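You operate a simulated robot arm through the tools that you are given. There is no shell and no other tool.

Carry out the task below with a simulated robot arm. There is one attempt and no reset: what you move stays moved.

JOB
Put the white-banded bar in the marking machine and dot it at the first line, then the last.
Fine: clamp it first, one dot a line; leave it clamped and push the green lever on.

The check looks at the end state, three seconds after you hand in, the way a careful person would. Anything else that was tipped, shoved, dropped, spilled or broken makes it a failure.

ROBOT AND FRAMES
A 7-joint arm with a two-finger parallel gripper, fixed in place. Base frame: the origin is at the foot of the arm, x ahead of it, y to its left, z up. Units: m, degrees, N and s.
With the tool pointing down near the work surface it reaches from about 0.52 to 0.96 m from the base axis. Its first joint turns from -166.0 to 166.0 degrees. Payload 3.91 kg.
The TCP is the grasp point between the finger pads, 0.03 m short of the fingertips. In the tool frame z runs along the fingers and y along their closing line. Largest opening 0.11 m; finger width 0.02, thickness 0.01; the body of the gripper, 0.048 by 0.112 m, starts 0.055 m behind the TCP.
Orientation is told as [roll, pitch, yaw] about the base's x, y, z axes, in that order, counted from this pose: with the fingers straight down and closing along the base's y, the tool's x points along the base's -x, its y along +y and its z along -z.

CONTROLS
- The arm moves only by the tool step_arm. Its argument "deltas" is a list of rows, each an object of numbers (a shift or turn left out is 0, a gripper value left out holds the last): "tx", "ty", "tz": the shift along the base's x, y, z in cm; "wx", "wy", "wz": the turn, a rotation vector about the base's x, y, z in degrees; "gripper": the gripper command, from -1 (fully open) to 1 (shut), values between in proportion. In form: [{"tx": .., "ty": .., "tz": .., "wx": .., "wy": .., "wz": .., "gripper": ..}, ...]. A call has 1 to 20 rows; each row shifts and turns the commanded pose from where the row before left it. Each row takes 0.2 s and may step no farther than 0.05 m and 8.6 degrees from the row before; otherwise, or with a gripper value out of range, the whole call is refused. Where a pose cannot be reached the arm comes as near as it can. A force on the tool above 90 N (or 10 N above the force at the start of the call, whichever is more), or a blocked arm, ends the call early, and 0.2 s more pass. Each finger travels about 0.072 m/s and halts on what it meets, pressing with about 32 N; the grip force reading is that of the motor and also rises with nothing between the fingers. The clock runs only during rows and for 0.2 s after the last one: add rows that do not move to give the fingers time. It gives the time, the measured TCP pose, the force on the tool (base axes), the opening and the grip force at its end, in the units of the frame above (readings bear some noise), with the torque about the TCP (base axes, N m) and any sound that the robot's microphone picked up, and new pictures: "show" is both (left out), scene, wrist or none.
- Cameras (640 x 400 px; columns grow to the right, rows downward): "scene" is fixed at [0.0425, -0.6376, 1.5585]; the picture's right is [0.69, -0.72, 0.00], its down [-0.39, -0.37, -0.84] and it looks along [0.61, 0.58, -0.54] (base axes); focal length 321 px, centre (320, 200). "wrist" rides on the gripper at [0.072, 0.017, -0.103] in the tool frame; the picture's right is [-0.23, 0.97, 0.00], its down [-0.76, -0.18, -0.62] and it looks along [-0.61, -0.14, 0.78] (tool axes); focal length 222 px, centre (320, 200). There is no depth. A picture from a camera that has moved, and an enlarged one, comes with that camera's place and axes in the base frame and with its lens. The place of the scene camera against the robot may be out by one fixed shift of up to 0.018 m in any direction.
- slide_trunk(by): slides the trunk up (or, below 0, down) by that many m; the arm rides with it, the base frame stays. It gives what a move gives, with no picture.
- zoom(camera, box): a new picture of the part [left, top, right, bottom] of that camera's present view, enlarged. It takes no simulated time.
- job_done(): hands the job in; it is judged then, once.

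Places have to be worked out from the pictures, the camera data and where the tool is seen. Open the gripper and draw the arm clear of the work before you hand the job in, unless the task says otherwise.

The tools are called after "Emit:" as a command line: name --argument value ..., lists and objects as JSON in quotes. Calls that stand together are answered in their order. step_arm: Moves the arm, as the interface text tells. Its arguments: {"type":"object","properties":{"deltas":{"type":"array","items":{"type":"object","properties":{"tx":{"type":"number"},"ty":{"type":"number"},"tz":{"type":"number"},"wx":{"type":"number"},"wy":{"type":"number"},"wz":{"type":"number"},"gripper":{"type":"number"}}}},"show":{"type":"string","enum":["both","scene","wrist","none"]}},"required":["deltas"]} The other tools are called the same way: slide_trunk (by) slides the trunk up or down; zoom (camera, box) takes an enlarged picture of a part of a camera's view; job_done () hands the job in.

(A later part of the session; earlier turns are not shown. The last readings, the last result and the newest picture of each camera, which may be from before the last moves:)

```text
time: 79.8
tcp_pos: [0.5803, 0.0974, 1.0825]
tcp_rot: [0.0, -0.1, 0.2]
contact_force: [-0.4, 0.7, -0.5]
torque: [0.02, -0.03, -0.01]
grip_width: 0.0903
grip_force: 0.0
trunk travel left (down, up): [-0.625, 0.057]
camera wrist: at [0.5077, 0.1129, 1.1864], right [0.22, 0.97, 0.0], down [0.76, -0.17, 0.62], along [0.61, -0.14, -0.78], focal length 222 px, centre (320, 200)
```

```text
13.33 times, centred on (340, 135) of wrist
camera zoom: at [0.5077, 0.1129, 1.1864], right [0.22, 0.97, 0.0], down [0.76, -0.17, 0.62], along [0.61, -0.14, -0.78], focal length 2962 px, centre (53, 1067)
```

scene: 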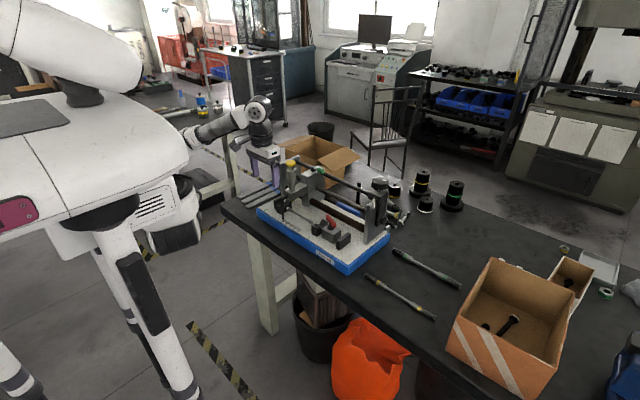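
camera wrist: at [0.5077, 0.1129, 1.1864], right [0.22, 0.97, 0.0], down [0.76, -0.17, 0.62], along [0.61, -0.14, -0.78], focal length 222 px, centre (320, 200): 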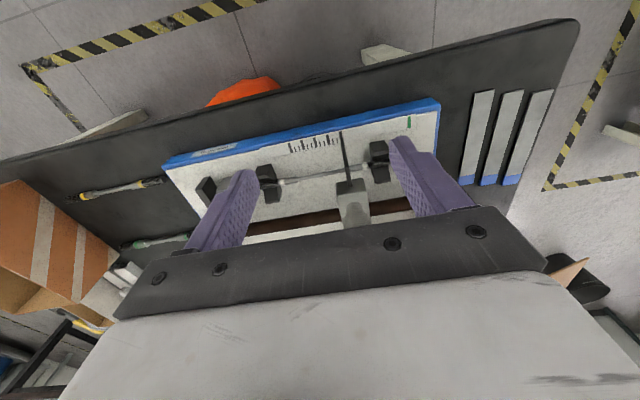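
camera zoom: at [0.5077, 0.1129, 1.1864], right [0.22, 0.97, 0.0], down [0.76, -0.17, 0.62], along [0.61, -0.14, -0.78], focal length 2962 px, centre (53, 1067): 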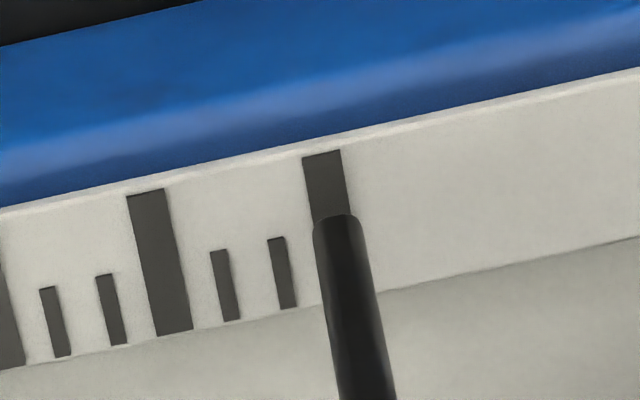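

From directly in front, the pointer tip covers the first line. I'll zoom further to quantify the residual offset.

Emit:
zoom --camera "wrist" --box '[332, 124, 352, 139]'

Emit:
zoom --camera "wrist" --box '[330, 100, 430, 220]'

```text
16.00 times, centred on (342, 132) of wrist
camera zoom: at [0.5077, 0.1129, 1.1864], right [0.22, 0.97, 0.0], down [0.76, -0.17, 0.62], along [0.61, -0.14, -0.78], focal length 3554 px, centre (-32, 1296)
```

zoom: 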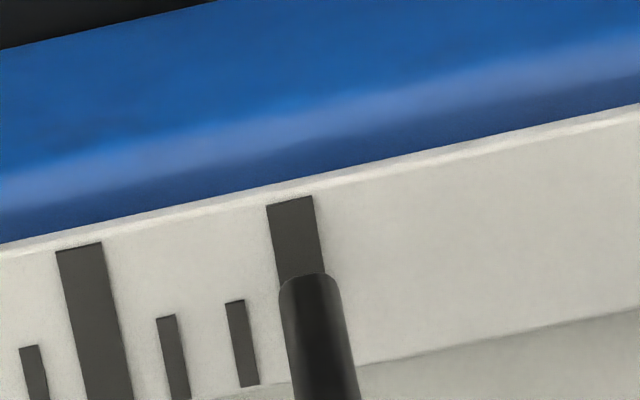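

```text
3.33 times, centred on (380, 160) of wrist
camera zoom: at [0.5077, 0.1129, 1.1864], right [0.22, 0.97, 0.0], down [0.76, -0.17, 0.62], along [0.61, -0.14, -0.78], focal length 740 px, centre (120, 333)
```

zoom: 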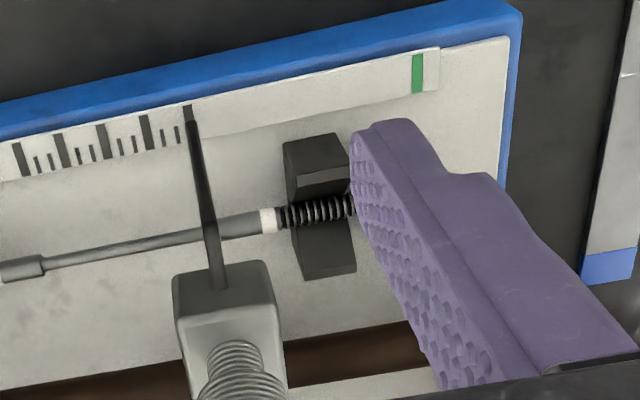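

The tip is only about 0.4–0.5 mm to the +y side of the first line's centre, well inside the line. The plunger cap should be at about (0.7055, 0.1155, top z 1.07), so I'll close the fingers and move above it to check.

Emit:
step_arm --deltas '[{"tz": 4, "gripper": 0.3}, {"tz": 4, "gripper": 1}, {"tx": 4.2, "ty": 0.6}, {"tx": 4.2, "ty": 0.6}, {"tx": 4.1, "ty": 0.6}, {}, {}]' --show "both"

Emit:
zoom --camera "wrist" --box '[240, 60, 400, 220]'

Emit:
zoom --camera "scene" --box '[250, 120, 340, 220]'

```text
time: 81.4
tcp_pos: [0.7061, 0.1157, 1.1641]
tcp_rot: [0.0, 0.0, 0.2]
contact_force: [-0.7, 0.2, 0.2]
torque: [-0.01, 0.01, 0.0]
grip_width: 0.0
grip_force: 32.2
trunk travel left (down, up): [-0.625, 0.057]
camera wrist: at [0.6328, 0.1309, 1.2667], right [0.22, 0.97, 0.0], down [0.76, -0.18, 0.62], along [0.61, -0.14, -0.78], focal length 222 px, centre (320, 200)
```

scene: 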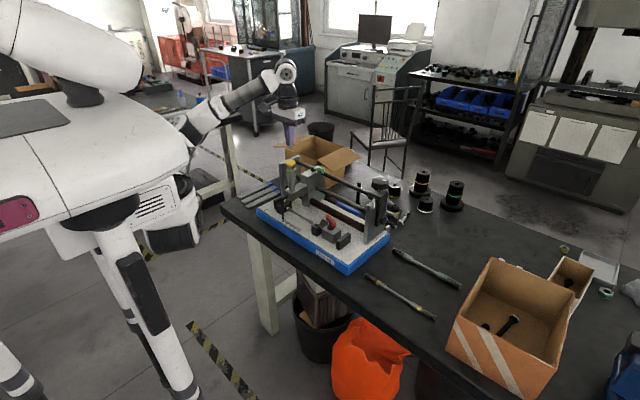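
wrist: 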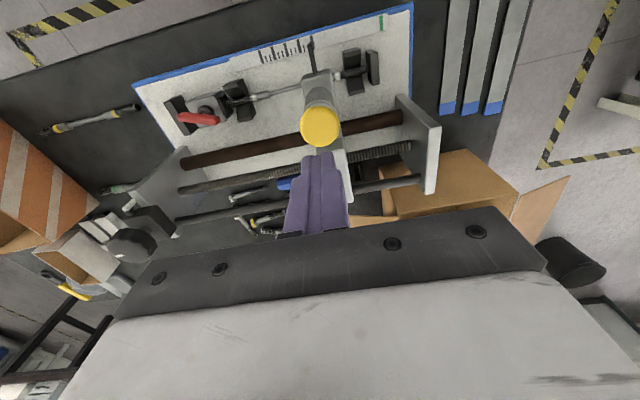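

```text
2.50 times, centred on (320, 140) of wrist
camera zoom: at [0.6328, 0.1309, 1.2667], right [0.22, 0.97, 0.0], down [0.76, -0.18, 0.62], along [0.61, -0.14, -0.78], focal length 555 px, centre (320, 350)
```

zoom: 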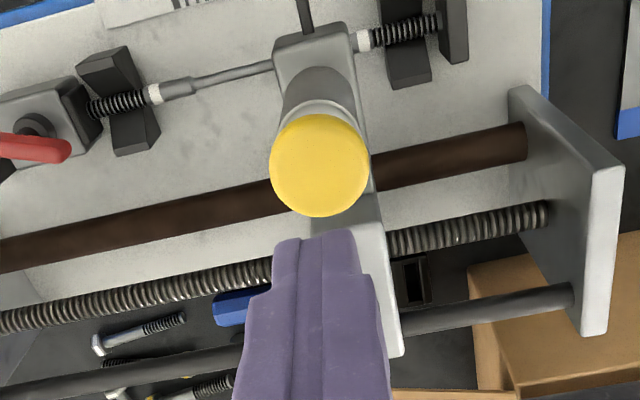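

```text
4.00 times, centred on (295, 170) of scene
camera zoom: at [0.0425, -0.6376, 1.5585], right [0.69, -0.72, 0.0], down [-0.39, -0.37, -0.84], along [0.61, 0.58, -0.54], focal length 1283 px, centre (420, 320)
```

zoom: 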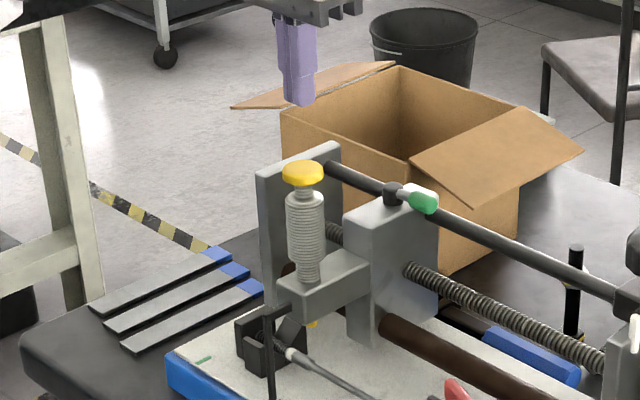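

The cap centre computes to (0.704–0.705, 0.115), right under the closed fingertips. I'll lower to just above it, then press in small steps watching force and sound.

Emit:
step_arm --deltas '[{"tz": -3}, {"tz": -2}, {"tz": -0.8}, {}]' --show "wrist"

Emit:
zoom --camera "scene" --box '[260, 140, 330, 220]'

```text
time: 82.4
tcp_pos: [0.7058, 0.1175, 1.1063]
tcp_rot: [0.0, -0.1, 0.2]
contact_force: [-0.7, 0.3, 1.4]
torque: [-0.02, -0.04, 0.04]
grip_width: 0.0
grip_force: 31.9
trunk travel left (down, up): [-0.625, 0.057]
camera wrist: at [0.6325, 0.1316, 1.2082], right [0.22, 0.97, 0.0], down [0.76, -0.17, 0.62], along [0.61, -0.14, -0.78], focal length 222 px, centre (320, 200)
```

wrist: 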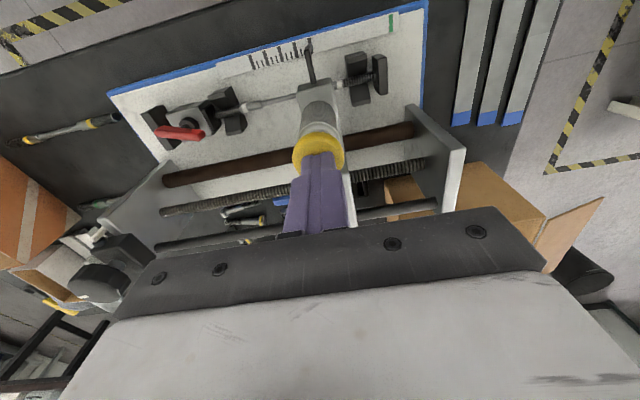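

```text
5.00 times, centred on (295, 180) of scene
camera zoom: at [0.0425, -0.6376, 1.5585], right [0.69, -0.72, 0.0], down [-0.39, -0.37, -0.84], along [0.61, 0.58, -0.54], focal length 1604 px, centre (445, 300)
```

zoom: 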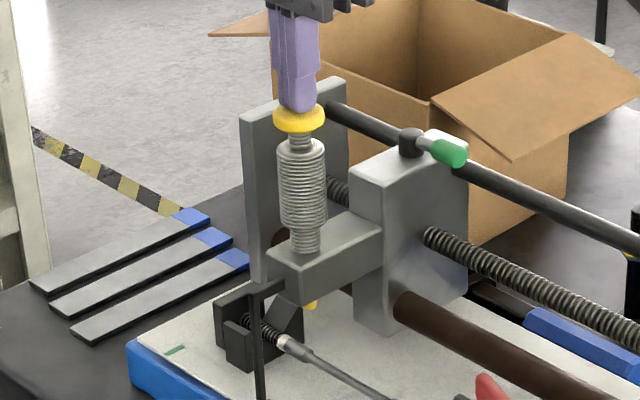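

The fingertips are just touching the cap, well centred. I'll press in small increments.

Emit:
step_arm --deltas '[{"tz": -0.2}, {"tz": -0.2}, {"tz": -0.2}, {}]' --show "none"

```text
time: 83.4
tcp_pos: [0.7053, 0.1153, 1.0993]
tcp_rot: [0.0, 0.1, 0.1]
contact_force: [0.1, 0.2, 1.7]
torque: [0.02, -0.02, 0.02]
grip_width: 0.0002
grip_force: 31.9
trunk travel left (down, up): [-0.625, 0.057]
```

Emit:
step_arm --deltas '[{"tz": -0.2}, {"tz": -0.2}, {"tz": -0.2}, {}]' --show "none"

Emit:
zoom --camera "scene" --box '[260, 140, 330, 220]'

```text
time: 84.4
tcp_pos: [0.7054, 0.1158, 1.0946]
tcp_rot: [0.0, 0.0, 0.2]
contact_force: [0.7, 0.7, 4.2]
torque: [0.01, -0.05, -0.02]
grip_width: 0.0001
grip_force: 32.1
trunk travel left (down, up): [-0.625, 0.057]
```

```text
5.00 times, centred on (295, 180) of scene
camera zoom: at [0.0425, -0.6376, 1.5585], right [0.69, -0.72, 0.0], down [-0.39, -0.37, -0.84], along [0.61, 0.58, -0.54], focal length 1604 px, centre (445, 300)
```

zoom: 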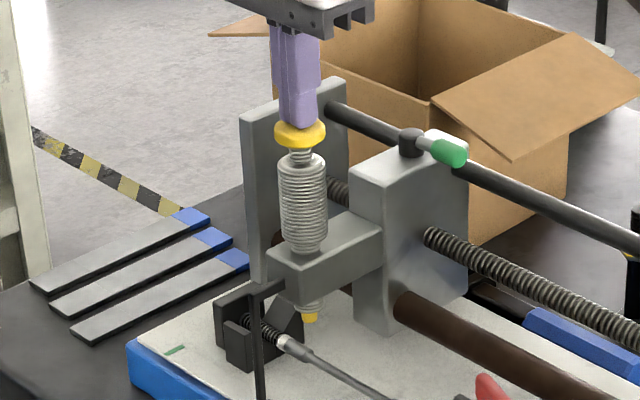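

The plunger is moving down smoothly with little force, and its yellow-tipped stylus still has roughly 2 cm to the bar. I'll keep pressing.

Emit:
step_arm --deltas '[{"tz": -0.3}, {"tz": -0.3}, {"tz": -0.3}, {}]' --show "none"

Emit:
zoom --camera "scene" --box '[270, 160, 320, 220]'

```text
time: 85.4
tcp_pos: [0.706, 0.1174, 1.0843]
tcp_rot: [0.1, 0.0, 0.2]
contact_force: [1.1, 1.5, 5.8]
torque: [0.04, -0.03, -0.03]
grip_width: 0.0
grip_force: 31.9
trunk travel left (down, up): [-0.625, 0.057]
```

```text
6.67 times, centred on (295, 190) of scene
camera zoom: at [0.0425, -0.6376, 1.5585], right [0.69, -0.72, 0.0], down [-0.39, -0.37, -0.84], along [0.61, 0.58, -0.54], focal length 2139 px, centre (487, 267)
```

zoom: 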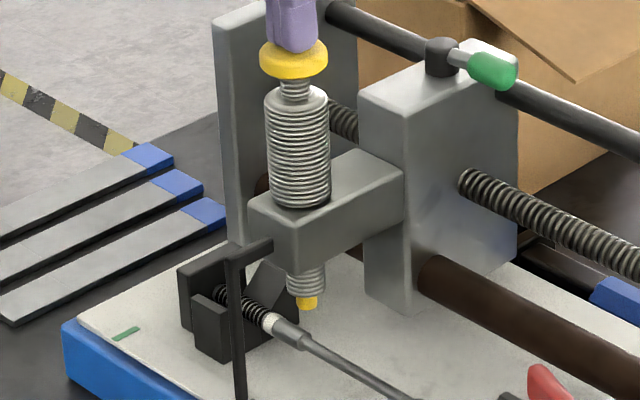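

Let me look closer at the stylus tip and the bar before pressing further.

Emit:
zoom --camera "scene" --box '[280, 190, 310, 215]'

Emit:
zoom --camera "scene" --box '[280, 160, 310, 190]'

```text
16.00 times, centred on (295, 202) of scene
camera zoom: at [0.0425, -0.6376, 1.5585], right [0.69, -0.72, 0.0], down [-0.39, -0.37, -0.84], along [0.61, 0.58, -0.54], focal length 5133 px, centre (720, 160)
```

zoom: 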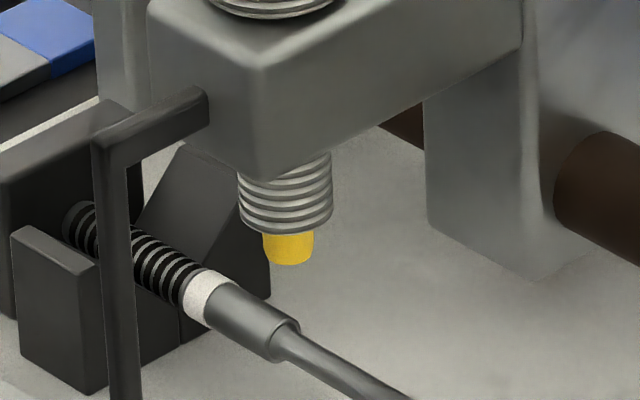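

```text
13.33 times, centred on (295, 175) of scene
camera zoom: at [0.0425, -0.6376, 1.5585], right [0.69, -0.72, 0.0], down [-0.39, -0.37, -0.84], along [0.61, 0.58, -0.54], focal length 4277 px, centre (653, 533)
```

zoom: 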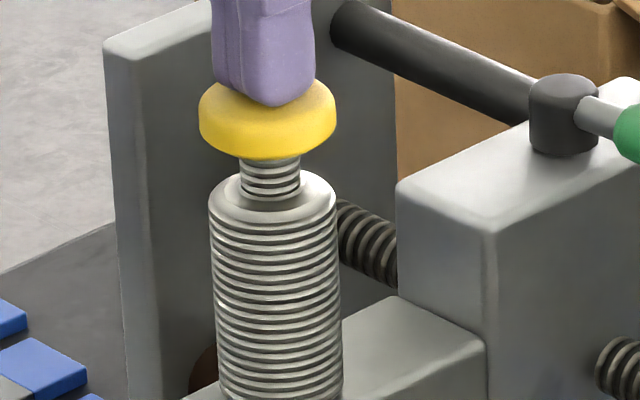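

The stylus tip is about 2 cm above the bar and still travelling freely, so I'll continue pressing.

Emit:
step_arm --deltas '[{"tz": -0.3}, {"tz": -0.3}, {}]' --show "none"

Emit:
zoom --camera "scene" --box '[270, 165, 320, 215]'

```text
time: 86.2
tcp_pos: [0.7067, 0.1154, 1.0798]
tcp_rot: [-0.1, 0.0, 0.2]
contact_force: [1.5, 2.8, 7.2]
torque: [0.1, -0.07, 0.05]
grip_width: 0.0002
grip_force: 32.0
trunk travel left (down, up): [-0.625, 0.057]
```

```text
8.00 times, centred on (295, 190) of scene
camera zoom: at [0.0425, -0.6376, 1.5585], right [0.69, -0.72, 0.0], down [-0.39, -0.37, -0.84], along [0.61, 0.58, -0.54], focal length 2566 px, centre (520, 280)
```

zoom: 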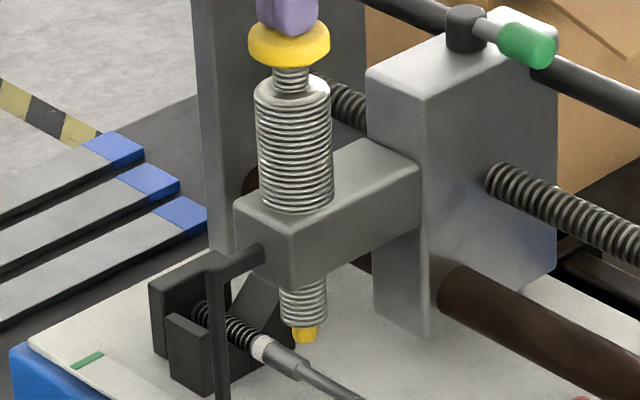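

Emit:
step_arm --deltas '[{"tz": -0.3}, {"tz": -0.3}, {"tz": -0.2}, {}]' --show "none"

Emit:
zoom --camera "scene" --box '[270, 165, 320, 215]'

```text
time: 87.2
tcp_pos: [0.7062, 0.1159, 1.0715]
tcp_rot: [0.0, 0.0, 0.3]
contact_force: [3.1, 0.9, 9.2]
torque: [0.05, -0.06, 0.11]
grip_width: 0.0
grip_force: 32.0
trunk travel left (down, up): [-0.625, 0.057]
```

```text
8.00 times, centred on (295, 190) of scene
camera zoom: at [0.0425, -0.6376, 1.5585], right [0.69, -0.72, 0.0], down [-0.39, -0.37, -0.84], along [0.61, 0.58, -0.54], focal length 2566 px, centre (520, 280)
```

zoom: 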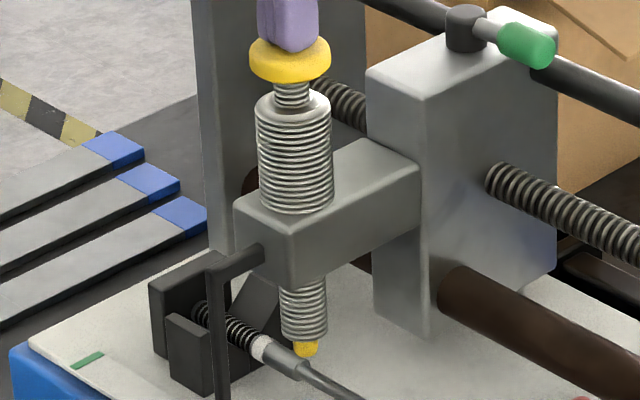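

The tip is about 1 cm above the bar. I'll press 6 mm more, then go in finer steps.

Emit:
step_arm --deltas '[{"tz": -0.3}, {"tz": -0.3}, {}]' --show "none"

Emit:
zoom --camera "scene" --box '[280, 185, 310, 215]'

```text
time: 88.0
tcp_pos: [0.7044, 0.1157, 1.066]
tcp_rot: [0.0, 0.0, 0.2]
contact_force: [2.9, 2.3, 9.9]
torque: [0.03, -0.06, -0.12]
grip_width: 0.0002
grip_force: 32.4
trunk travel left (down, up): [-0.625, 0.057]
```

```text
13.33 times, centred on (295, 200) of scene
camera zoom: at [0.0425, -0.6376, 1.5585], right [0.69, -0.72, 0.0], down [-0.39, -0.37, -0.84], along [0.61, 0.58, -0.54], focal length 4277 px, centre (653, 200)
```

zoom: 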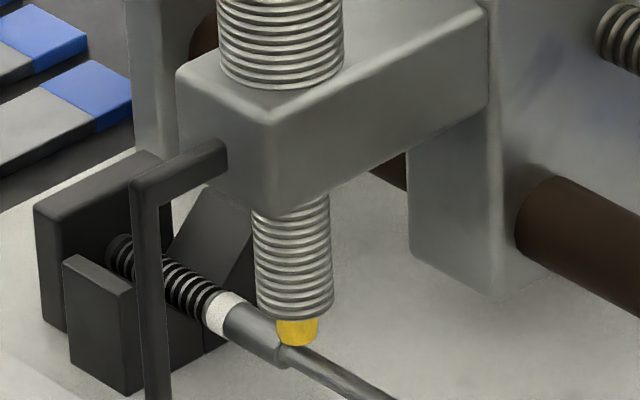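

The stylus tip is about to touch the bar. I'll use 1.5 mm steps and listen for the dot.

Emit:
step_arm --deltas '[{"tz": -0.15}, {}]' --show "none"

Emit:
step_arm --deltas '[{"tz": -0.15}, {}]' --show "none"

Emit:
zoom --camera "scene" --box '[280, 185, 310, 215]'

```text
time: 88.6
tcp_pos: [0.706, 0.1159, 1.0647]
tcp_rot: [0.0, -0.1, 0.2]
contact_force: [1.6, 0.8, 11.0]
torque: [0.04, -0.05, 0.09]
grip_width: 0.0
grip_force: 32.5
trunk travel left (down, up): [-0.625, 0.057]
```

```text
time: 89.2
tcp_pos: [0.7057, 0.115, 1.0627]
tcp_rot: [0.0, 0.0, 0.2]
contact_force: [-1.1, 0.1, 11.5]
torque: [-0.01, 0.03, 0.17]
grip_width: 0.0001
grip_force: 31.8
trunk travel left (down, up): [-0.625, 0.057]
```

```text
13.33 times, centred on (295, 200) of scene
camera zoom: at [0.0425, -0.6376, 1.5585], right [0.69, -0.72, 0.0], down [-0.39, -0.37, -0.84], along [0.61, 0.58, -0.54], focal length 4277 px, centre (653, 200)
```

zoom: 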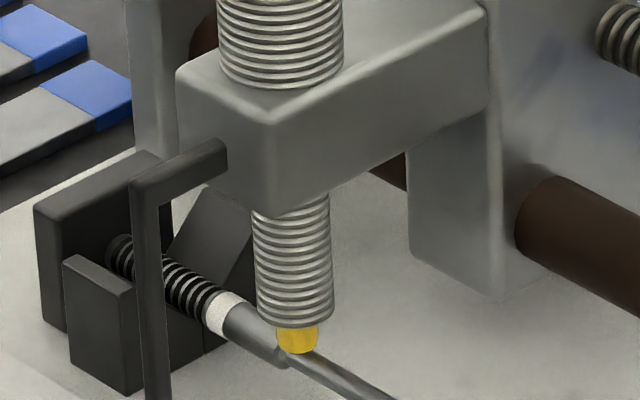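

Emit:
step_arm --deltas '[{"tz": -0.15}, {}]' --show "none"

Emit:
step_arm --deltas '[{"tz": -0.15}, {}]' --show "none"

Emit:
zoom --camera "scene" --box '[280, 185, 310, 215]'

```text
time: 89.8
tcp_pos: [0.7063, 0.1155, 1.0639]
tcp_rot: [0.0, -0.2, 0.2]
contact_force: [5.7, 2.1, 22.2]
torque: [0.04, -0.14, -0.27]
grip_width: 0.0
grip_force: 31.7
trunk travel left (down, up): [-0.625, 0.057]
```

```text
time: 90.4
tcp_pos: [0.7054, 0.1148, 1.0628]
tcp_rot: [0.0, -0.4, 0.3]
contact_force: [12.4, 1.9, 34.6]
torque: [0.01, -0.23, -0.12]
grip_width: 0.0
grip_force: 32.6
trunk travel left (down, up): [-0.625, 0.057]
```

```text
13.33 times, centred on (295, 200) of scene
camera zoom: at [0.0425, -0.6376, 1.5585], right [0.69, -0.72, 0.0], down [-0.39, -0.37, -0.84], along [0.61, 0.58, -0.54], focal length 4277 px, centre (653, 200)
```

zoom: 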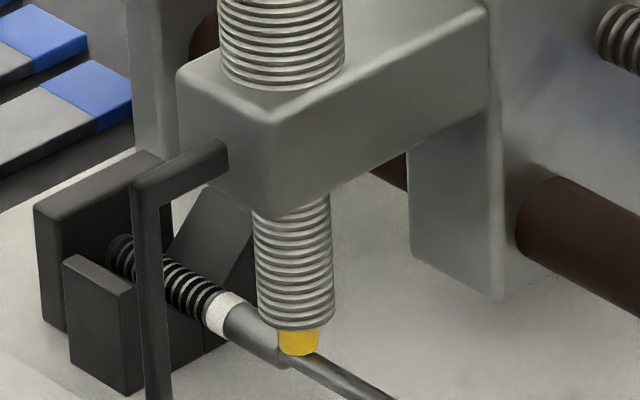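

The stylus is now hard on the bar (force up to 35 N with no further travel) and no click has been reported. I'll add a little more pressure within the same press to make sure the dot is made.

Emit:
step_arm --deltas '[{"tz": -0.1}, {}]' --show "none"

Emit:
step_arm --deltas '[{"tz": -0.1}, {}]' --show "none"

```text
time: 91.0
tcp_pos: [0.7053, 0.1147, 1.0619]
tcp_rot: [-0.1, -0.5, 0.2]
contact_force: [17.3, 2.5, 42.9]
torque: [0.05, -0.25, 0.13]
grip_width: 0.0002
grip_force: 31.5
trunk travel left (down, up): [-0.625, 0.057]
```

```text
time: 91.6
tcp_pos: [0.7043, 0.1139, 1.0618]
tcp_rot: [-0.1, -0.6, 0.3]
contact_force: [20.1, 2.5, 50.0]
torque: [0.09, -0.27, 0.18]
grip_width: 0.0001
grip_force: 31.6
trunk travel left (down, up): [-0.625, 0.057]
```

Force has reached 50 N against a hard stop. I'll lift straight off now and inspect the bar for the dot.

Emit:
step_arm --deltas '[{"tz": 0.5}, {"tz": 1.5}, {"tz": 2}, {"tz": 2}, {"tz": 3}, {"tz": 3}, {}]' --show "both"

Emit:
zoom --camera "scene" --box '[285, 195, 315, 220]'

Emit:
zoom --camera "wrist" --box '[250, 20, 390, 160]'

```text
time: 93.2
tcp_pos: [0.7065, 0.1166, 1.1775]
tcp_rot: [0.0, 0.0, 0.2]
contact_force: [-1.1, 0.3, -0.1]
torque: [0.0, -0.01, 0.0]
grip_width: 0.0
grip_force: 32.3
trunk travel left (down, up): [-0.625, 0.057]
camera wrist: at [0.6333, 0.1319, 1.2796], right [0.22, 0.97, 0.0], down [0.76, -0.18, 0.62], along [0.61, -0.14, -0.78], focal length 222 px, centre (320, 200)
```

scene: 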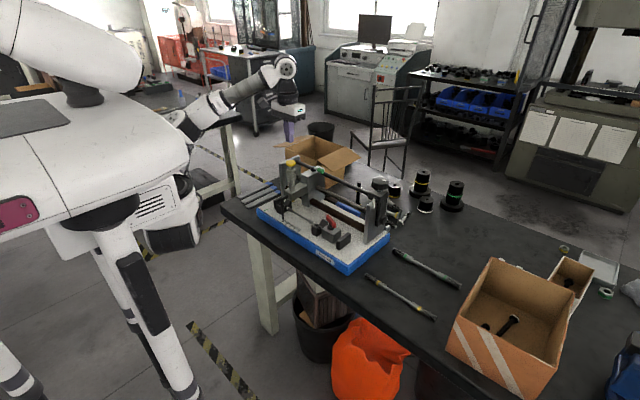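
wrist: 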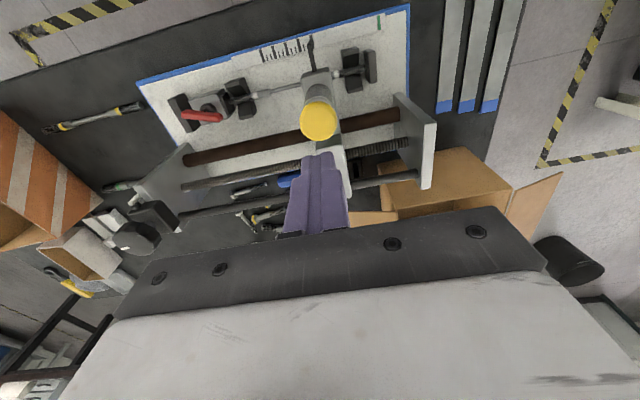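

```text
16.00 times, centred on (300, 208) of scene
camera zoom: at [0.0425, -0.6376, 1.5585], right [0.69, -0.72, 0.0], down [-0.39, -0.37, -0.84], along [0.61, 0.58, -0.54], focal length 5133 px, centre (640, 80)
```

zoom: 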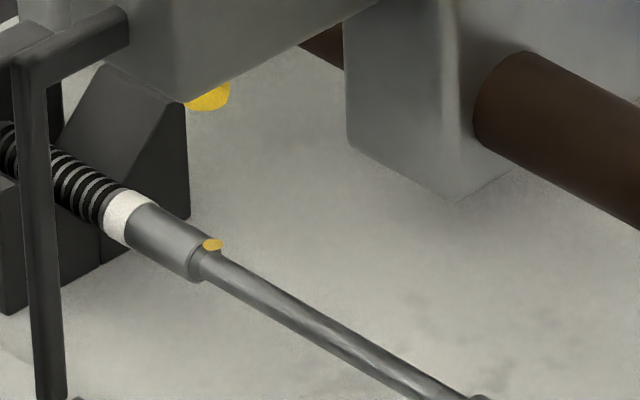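

```text
2.86 times, centred on (320, 90) of wrist
camera zoom: at [0.6333, 0.1319, 1.2796], right [0.22, 0.97, 0.0], down [0.76, -0.18, 0.62], along [0.61, -0.14, -0.78], focal length 635 px, centre (320, 514)
```

zoom: 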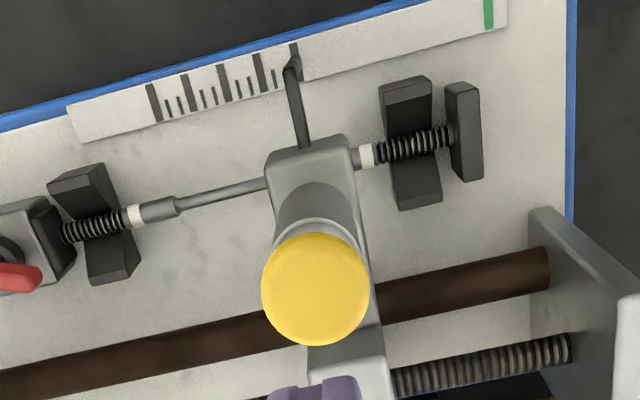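

A clear yellow dot now shows on the bar at the first line. I'll go back to the knob, wound to yaw 110, for the 84 mm (about 140°) move to the last line.

Emit:
step_arm --deltas '[{"tz": 2.3}, {"tx": 0.83, "ty": -2.29, "wz": 8.46}, {"tx": 0.83, "ty": -2.29, "wz": 8.46}, {"tx": 0.83, "ty": -2.29, "wz": 8.46}, {"tx": 0.83, "ty": -2.29, "wz": 8.46}, {"tx": 0.83, "ty": -2.29, "wz": 8.46}, {"tx": 0.83, "ty": -2.29, "wz": 8.46}, {"tx": 0.83, "ty": -2.29, "wz": 8.46, "gripper": 0.3}, {"tx": 0.83, "ty": -2.29, "wz": 8.46, "gripper": -0.64}, {"tx": 0.83, "ty": -2.29, "wz": 8.46}, {"tx": 0.83, "ty": -2.29, "wz": 8.46}, {"tx": 0.83, "ty": -2.29, "wz": 8.46}, {"tx": 0.83, "ty": -2.29, "wz": 8.46}, {"tx": 0.83, "ty": -2.29, "wz": 8.46}, {}]' --show "both"

```text
time: 96.4
tcp_pos: [0.8141, -0.1827, 1.1983]
tcp_rot: [0.0, -0.1, 110.3]
contact_force: [0.0, 0.1, 0.2]
torque: [0.03, 0.0, 0.0]
grip_width: 0.0902
grip_force: 0.1
trunk travel left (down, up): [-0.625, 0.057]
camera wrist: at [0.8226, -0.2573, 1.3022], right [-0.99, -0.12, 0.0], down [-0.1, 0.78, 0.62], along [-0.08, 0.62, -0.78], focal length 222 px, centre (320, 200)
```

scene: 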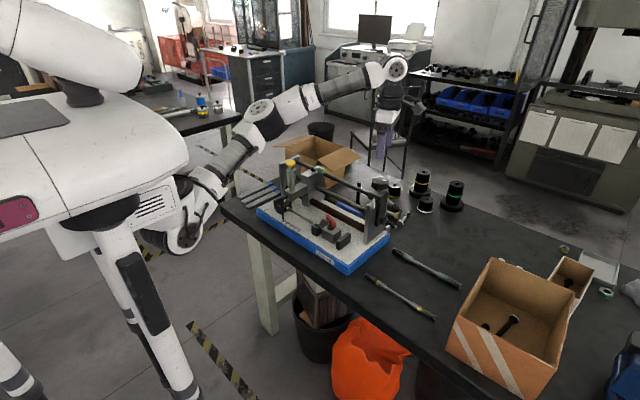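
wrist: 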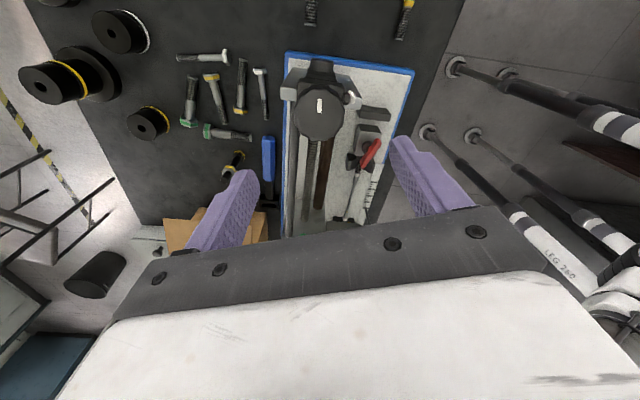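

Centred over the knob. I'll descend, grip, and begin the clockwise stroke.

Emit:
step_arm --deltas '[{"tx": 0.05, "ty": 0.12, "tz": -4.5}, {"tz": -4.5}, {"tz": -3.4}, {"gripper": 0}, {"gripper": 0.4}, {"gripper": 0.8}, {}]' --show "wrist"

Emit:
step_arm --deltas '[{"wz": -8}, {"wz": -8}, {"wz": -8}, {"wz": -8}, {"wz": -8}, {}]' --show "none"

Emit:
zoom --camera "scene" --box '[265, 185, 345, 245]'

```text
time: 98.0
tcp_pos: [0.8145, -0.1808, 1.0753]
tcp_rot: [0.0, 0.0, 110.2]
contact_force: [-5.5, -1.3, -3.9]
torque: [-0.29, -0.25, -0.01]
grip_width: 0.0534
grip_force: 45.0
trunk travel left (down, up): [-0.625, 0.057]
camera wrist: at [0.823, -0.2551, 1.1777], right [-0.99, -0.12, 0.0], down [-0.1, 0.78, 0.62], along [-0.08, 0.62, -0.78], focal length 222 px, centre (320, 200)
```

wrist: 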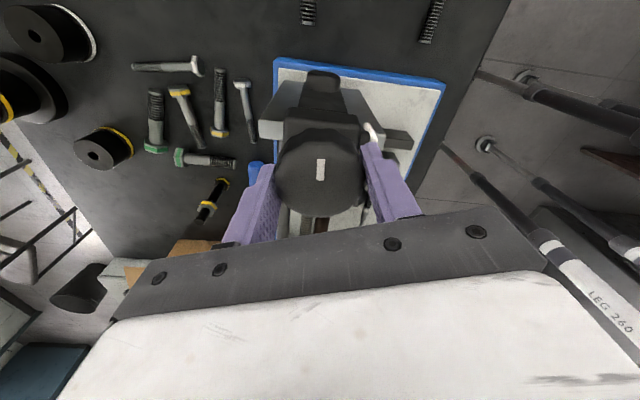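

```text
time: 99.4
tcp_pos: [0.816, -0.1794, 1.0735]
tcp_rot: [0.0, 0.0, 70.0]
contact_force: [-0.6, 3.0, -6.9]
torque: [0.48, 0.13, -0.02]
grip_width: 0.0532
grip_force: 45.0
trunk travel left (down, up): [-0.625, 0.057]
```

```text
6.67 times, centred on (305, 215) of scene
camera zoom: at [0.0425, -0.6376, 1.5585], right [0.69, -0.72, 0.0], down [-0.39, -0.37, -0.84], along [0.61, 0.58, -0.54], focal length 2139 px, centre (420, 100)
```

zoom: 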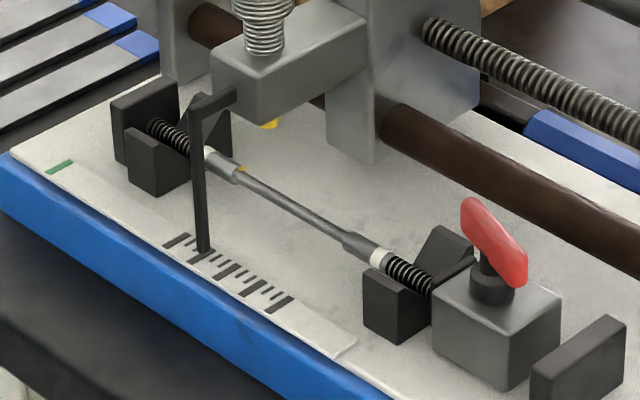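

Pointer is now just past the second long line, as expected. I'll continue another 96°.

Emit:
step_arm --deltas '[{"wz": -8}, {"wz": -8}, {"wz": -8}, {"wz": -8}, {"wz": -8}, {"wz": -8}, {"wz": -8}, {"wz": -8}, {"wz": -8}, {"wz": -8}, {"wz": -8}, {"wz": -8}, {}]' --show "none"

Emit:
zoom --camera "scene" --box '[285, 213, 315, 237]'

```text
time: 102.2
tcp_pos: [0.8162, -0.1814, 1.0749]
tcp_rot: [-0.1, -0.1, -25.9]
contact_force: [14.0, -3.6, 1.8]
torque: [0.09, 0.13, -0.08]
grip_width: 0.0534
grip_force: 45.4
trunk travel left (down, up): [-0.625, 0.057]
```

```text
16.00 times, centred on (300, 225) of scene
camera zoom: at [0.0425, -0.6376, 1.5585], right [0.69, -0.72, 0.0], down [-0.39, -0.37, -0.84], along [0.61, 0.58, -0.54], focal length 5133 px, centre (640, -200)
```

zoom: 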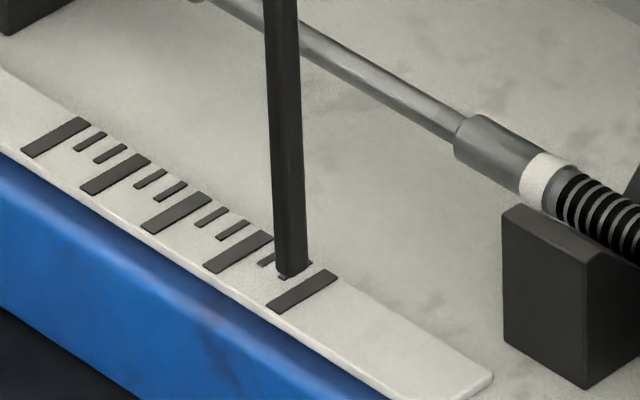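

About 2.5 mm (4.2°) remain to the last line by both the picture and the rotation count. I'll make that fine turn.

Emit:
step_arm --deltas '[{"wz": -2.2}, {"wz": -2.0}, {}]' --show "none"

Emit:
zoom --camera "scene" --box '[285, 213, 315, 237]'

```text
time: 103.0
tcp_pos: [0.8163, -0.1821, 1.0733]
tcp_rot: [0.0, 0.0, -30.0]
contact_force: [18.4, -5.6, 3.5]
torque: [-0.33, -0.2, 0.0]
grip_width: 0.0532
grip_force: 44.3
trunk travel left (down, up): [-0.625, 0.057]
```

```text
16.00 times, centred on (300, 225) of scene
camera zoom: at [0.0425, -0.6376, 1.5585], right [0.69, -0.72, 0.0], down [-0.39, -0.37, -0.84], along [0.61, 0.58, -0.54], focal length 5133 px, centre (640, -200)
```

zoom: 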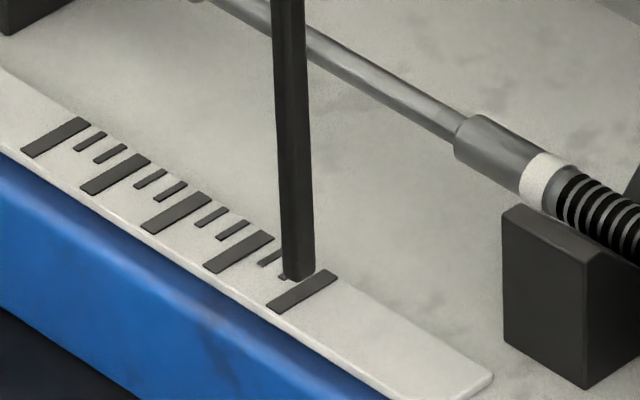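

The tip looks to be on the last line now. I'll release the knob and verify from the front, with the camera at the line's own y.

Emit:
step_arm --deltas '[{"gripper": 0.2}, {"gripper": -0.4}, {"gripper": -0.64}, {"tz": 3}, {"tz": 4.5}, {"tz": 4.5}, {"tz": 1}, {}]' --show "none"

Emit:
step_arm --deltas '[{"tx": -2.95, "ty": 2.48, "wz": 5}, {"tx": -2.95, "ty": 2.48, "wz": 5}, {"tx": -2.95, "ty": 2.48, "wz": 5}, {"tx": -2.95, "ty": 2.48, "wz": 5}, {"tx": -2.95, "ty": 2.48, "wz": 5}, {"tx": -2.95, "ty": 2.48, "wz": 5}, {"tx": -2.95, "ty": 2.48}, {"tx": -2.95, "ty": 2.48}, {"tz": -4}, {"tz": -4}, {"tz": -4}, {}]' --show "both"

```text
time: 104.8
tcp_pos: [0.8143, -0.1811, 1.2065]
tcp_rot: [0.0, 0.0, -30.0]
contact_force: [-0.5, 0.2, -0.1]
torque: [-0.03, -0.01, -0.01]
grip_width: 0.0902
grip_force: 0.1
trunk travel left (down, up): [-0.625, 0.057]
```

```text
time: 107.4
tcp_pos: [0.5779, 0.016, 1.0839]
tcp_rot: [0.0, 0.0, 0.0]
contact_force: [0.7, 0.2, 0.2]
torque: [0.01, 0.01, 0.01]
grip_width: 0.0902
grip_force: 0.0
trunk travel left (down, up): [-0.625, 0.057]
camera wrist: at [0.5052, 0.033, 1.187], right [0.23, 0.97, 0.0], down [0.76, -0.18, 0.62], along [0.61, -0.14, -0.78], focal length 222 px, centre (320, 200)
```

scene: 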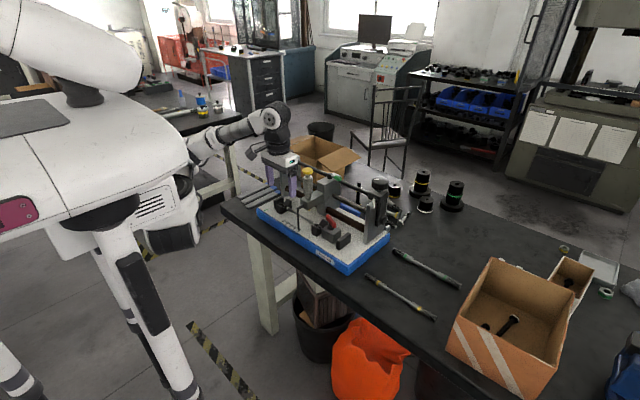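
wrist: 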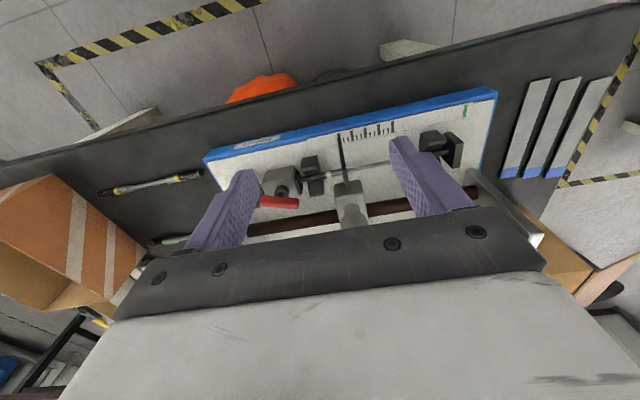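

Emit:
zoom --camera "wrist" --box '[330, 126, 350, 141]'

Emit:
zoom --camera "wrist" --box '[310, 110, 410, 180]'

```text
16.00 times, centred on (340, 134) of wrist
camera zoom: at [0.5052, 0.033, 1.187], right [0.23, 0.97, 0.0], down [0.76, -0.18, 0.62], along [0.61, -0.14, -0.78], focal length 3554 px, centre (0, 1264)
```

zoom: 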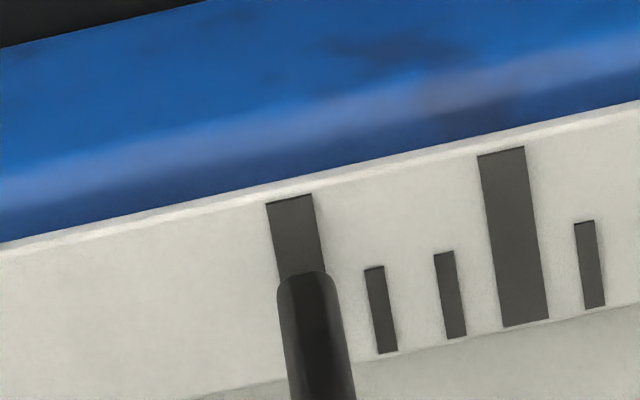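

```text
5.71 times, centred on (360, 145) of wrist
camera zoom: at [0.5052, 0.033, 1.187], right [0.23, 0.97, 0.0], down [0.76, -0.18, 0.62], along [0.61, -0.14, -0.78], focal length 1269 px, centre (91, 514)
```

zoom: 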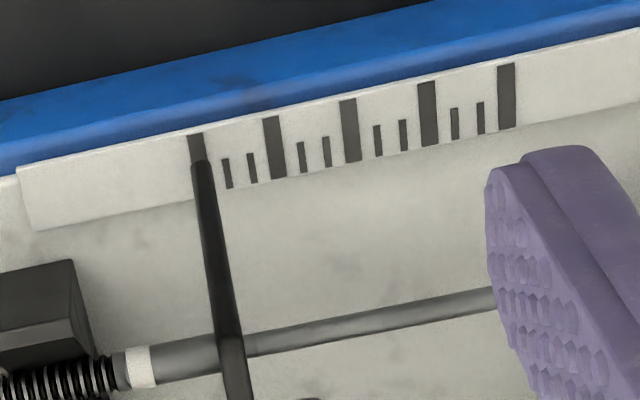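

The tip sits on the last line with the same small 0.4–0.5 mm offset as at the first, so the spacing is right. I'll close the fingers and move above the plunger cap, now near (0.7055, 0.032).

Emit:
step_arm --deltas '[{"tz": 4, "gripper": 0.3}, {"tz": 4, "gripper": 1}, {"tx": 4.3, "ty": 0.53}, {"tx": 4.3, "ty": 0.53}, {"tx": 4.15, "ty": 0.52}, {}, {}]' --show "wrist"

Emit:
zoom --camera "wrist" --box '[240, 60, 400, 220]'

Emit:
zoom --camera "scene" --box '[260, 130, 350, 230]'

```text
time: 109.0
tcp_pos: [0.7074, 0.0339, 1.1665]
tcp_rot: [0.0, 0.0, -0.1]
contact_force: [-0.2, -0.2, 0.6]
torque: [0.0, -0.02, -0.01]
grip_width: 0.0
grip_force: 32.2
trunk travel left (down, up): [-0.625, 0.057]
camera wrist: at [0.6338, 0.0491, 1.269], right [0.23, 0.97, 0.0], down [0.76, -0.18, 0.62], along [0.61, -0.14, -0.78], focal length 222 px, centre (320, 200)
```

wrist: 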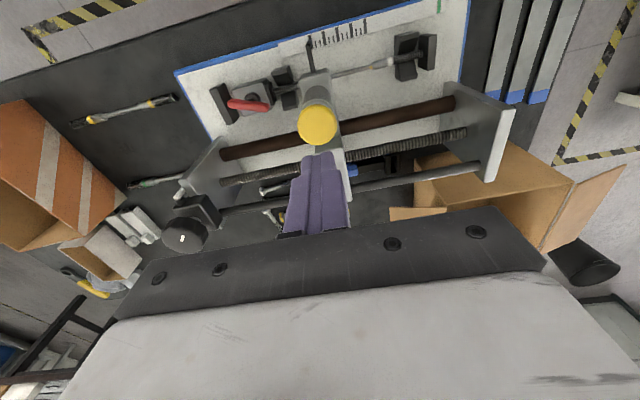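

```text
2.50 times, centred on (320, 140) of wrist
camera zoom: at [0.6338, 0.0491, 1.269], right [0.23, 0.97, 0.0], down [0.76, -0.18, 0.62], along [0.61, -0.14, -0.78], focal length 555 px, centre (320, 350)
```

zoom: 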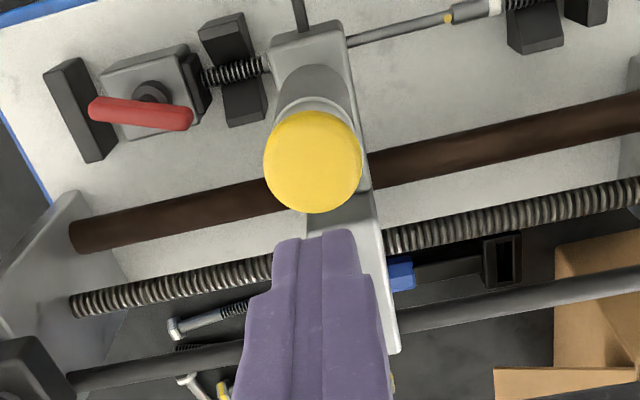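

```text
4.00 times, centred on (305, 180) of scene
camera zoom: at [0.0425, -0.6376, 1.5585], right [0.69, -0.72, 0.0], down [-0.39, -0.37, -0.84], along [0.61, 0.58, -0.54], focal length 1283 px, centre (380, 280)
```

zoom: 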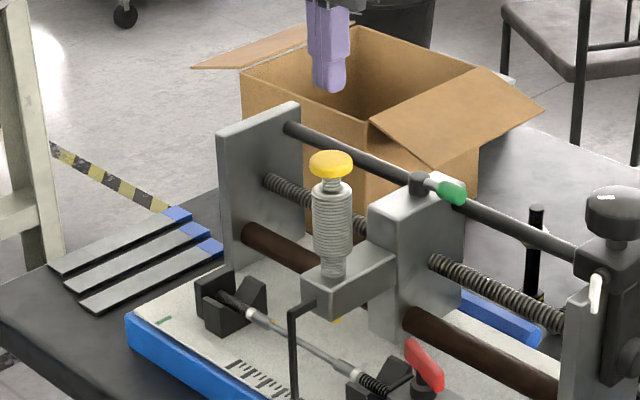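

The cap computes to (0.704, 0.031), so I'll shift 2 mm and press down smoothly to just above bar contact, which was at TCP z≈1.063 last time.

Emit:
step_arm --deltas '[{"tx": -0.15, "ty": -0.2, "tz": -3}, {"tz": -2.5}, {"tz": -0.5}, {"tz": -0.5}, {"tz": -0.5}, {"tz": -0.5}, {"tz": -0.5}, {"tz": -0.5}, {"tz": -0.5}, {"tz": -0.5}, {"tz": -0.4}, {}]' --show "none"

Emit:
zoom --camera "scene" --box '[280, 170, 330, 230]'

```text
time: 111.6
tcp_pos: [0.7037, 0.0321, 1.0668]
tcp_rot: [0.0, 0.1, 0.0]
contact_force: [3.6, -1.8, 10.0]
torque: [-0.06, -0.09, -0.02]
grip_width: 0.0003
grip_force: 31.7
trunk travel left (down, up): [-0.625, 0.057]
```

```text
6.67 times, centred on (305, 200) of scene
camera zoom: at [0.0425, -0.6376, 1.5585], right [0.69, -0.72, 0.0], down [-0.39, -0.37, -0.84], along [0.61, 0.58, -0.54], focal length 2139 px, centre (420, 200)
```

zoom: 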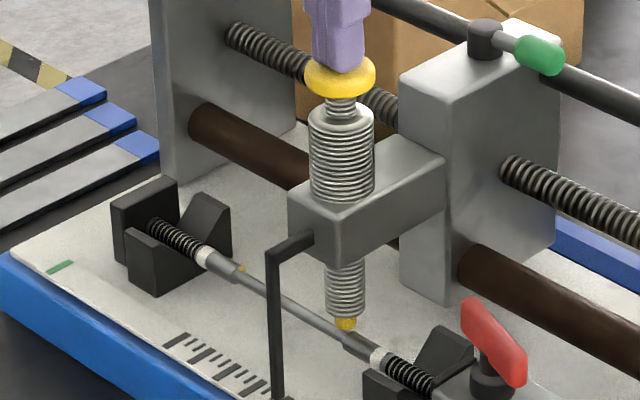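

The stylus is just above the bar with only spring force (10 N). I'll finish the press in small steps to bar contact.

Emit:
step_arm --deltas '[{"tz": -0.2}, {"tz": -0.2}, {}]' --show "none"

Emit:
step_arm --deltas '[{"tz": -0.2}, {}]' --show "none"

Emit:
step_arm --deltas '[{"tz": -0.15}, {}]' --show "none"

```text
time: 112.4
tcp_pos: [0.7045, 0.031, 1.0638]
tcp_rot: [0.0, 0.0, 0.0]
contact_force: [2.7, -0.3, 9.8]
torque: [-0.03, -0.1, 0.02]
grip_width: 0.0
grip_force: 31.4
trunk travel left (down, up): [-0.625, 0.057]
```

```text
time: 113.0
tcp_pos: [0.703, 0.0309, 1.0628]
tcp_rot: [0.2, -0.2, 0.0]
contact_force: [6.0, 0.7, 23.4]
torque: [0.04, -0.23, -0.25]
grip_width: 0.0
grip_force: 31.8
trunk travel left (down, up): [-0.625, 0.057]
```

```text
time: 113.6
tcp_pos: [0.705, 0.031, 1.0632]
tcp_rot: [-0.1, -0.4, 0.0]
contact_force: [13.6, 3.5, 38.4]
torque: [0.12, -0.3, -0.21]
grip_width: 0.0
grip_force: 31.9
trunk travel left (down, up): [-0.625, 0.057]
```

Contact at the same height, 38 N. I'll match the first dot's 50 N, then lift off and inspect.

Emit:
step_arm --deltas '[{"tz": -0.15}, {}]' --show "none"

Emit:
step_arm --deltas '[{"tz": 0.5}, {"tz": 1.5}, {"tz": 2}, {"tz": 2}, {"tz": 3}, {"tz": 3}, {}]' --show "both"

Emit:
zoom --camera "scene" --box '[285, 195, 325, 228]'

Emit:
zoom --camera "wrist" --box '[200, 0, 460, 160]'

```text
time: 114.2
tcp_pos: [0.7037, 0.0307, 1.0621]
tcp_rot: [-0.1, -0.5, 0.0]
contact_force: [16.8, 6.5, 48.6]
torque: [0.23, -0.22, 0.09]
grip_width: 0.0
grip_force: 31.6
trunk travel left (down, up): [-0.625, 0.057]
```

```text
time: 115.8
tcp_pos: [0.704, 0.0303, 1.1771]
tcp_rot: [0.0, 0.1, -0.1]
contact_force: [0.1, 0.2, -0.5]
torque: [0.03, 0.01, -0.01]
grip_width: 0.0
grip_force: 32.3
trunk travel left (down, up): [-0.625, 0.057]
camera wrist: at [0.6309, 0.0469, 1.2803], right [0.23, 0.97, 0.0], down [0.76, -0.18, 0.62], along [0.61, -0.14, -0.78], focal length 222 px, centre (320, 200)
```

scene: 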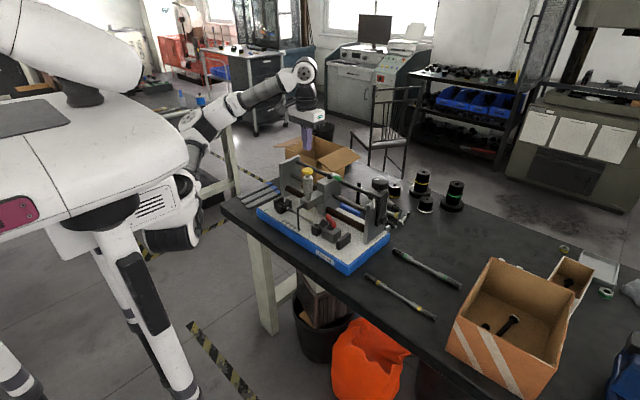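
wrist: 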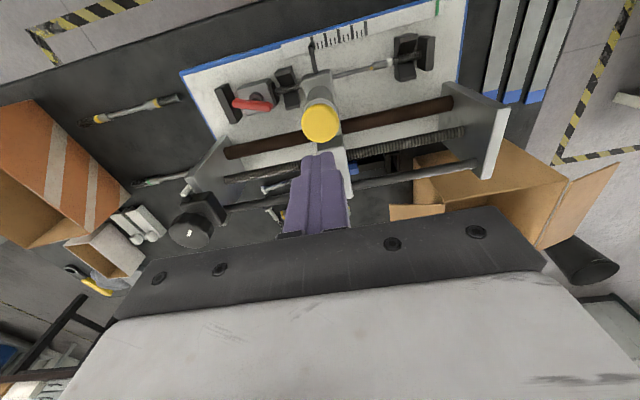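

```text
12.12 times, centred on (305, 212) of scene
camera zoom: at [0.0425, -0.6376, 1.5585], right [0.69, -0.72, 0.0], down [-0.39, -0.37, -0.84], along [0.61, 0.58, -0.54], focal length 3888 px, centre (502, 61)
```

zoom: 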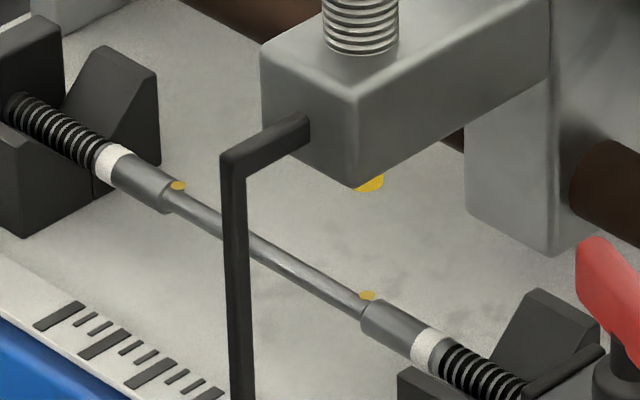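

```text
2.46 times, centred on (330, 80) of wrist
camera zoom: at [0.6309, 0.0469, 1.2803], right [0.23, 0.97, 0.0], down [0.76, -0.18, 0.62], along [0.61, -0.14, -0.78], focal length 547 px, centre (295, 495)
```

zoom: 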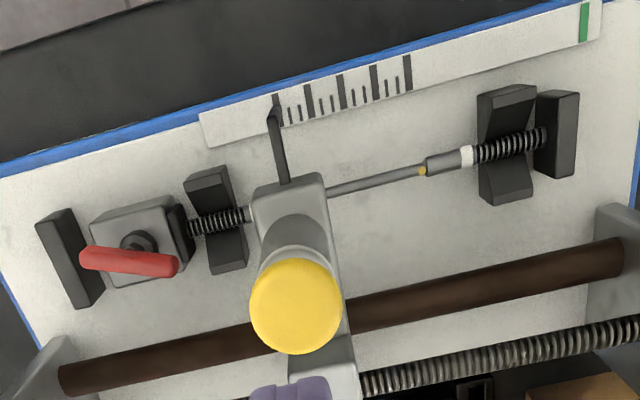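

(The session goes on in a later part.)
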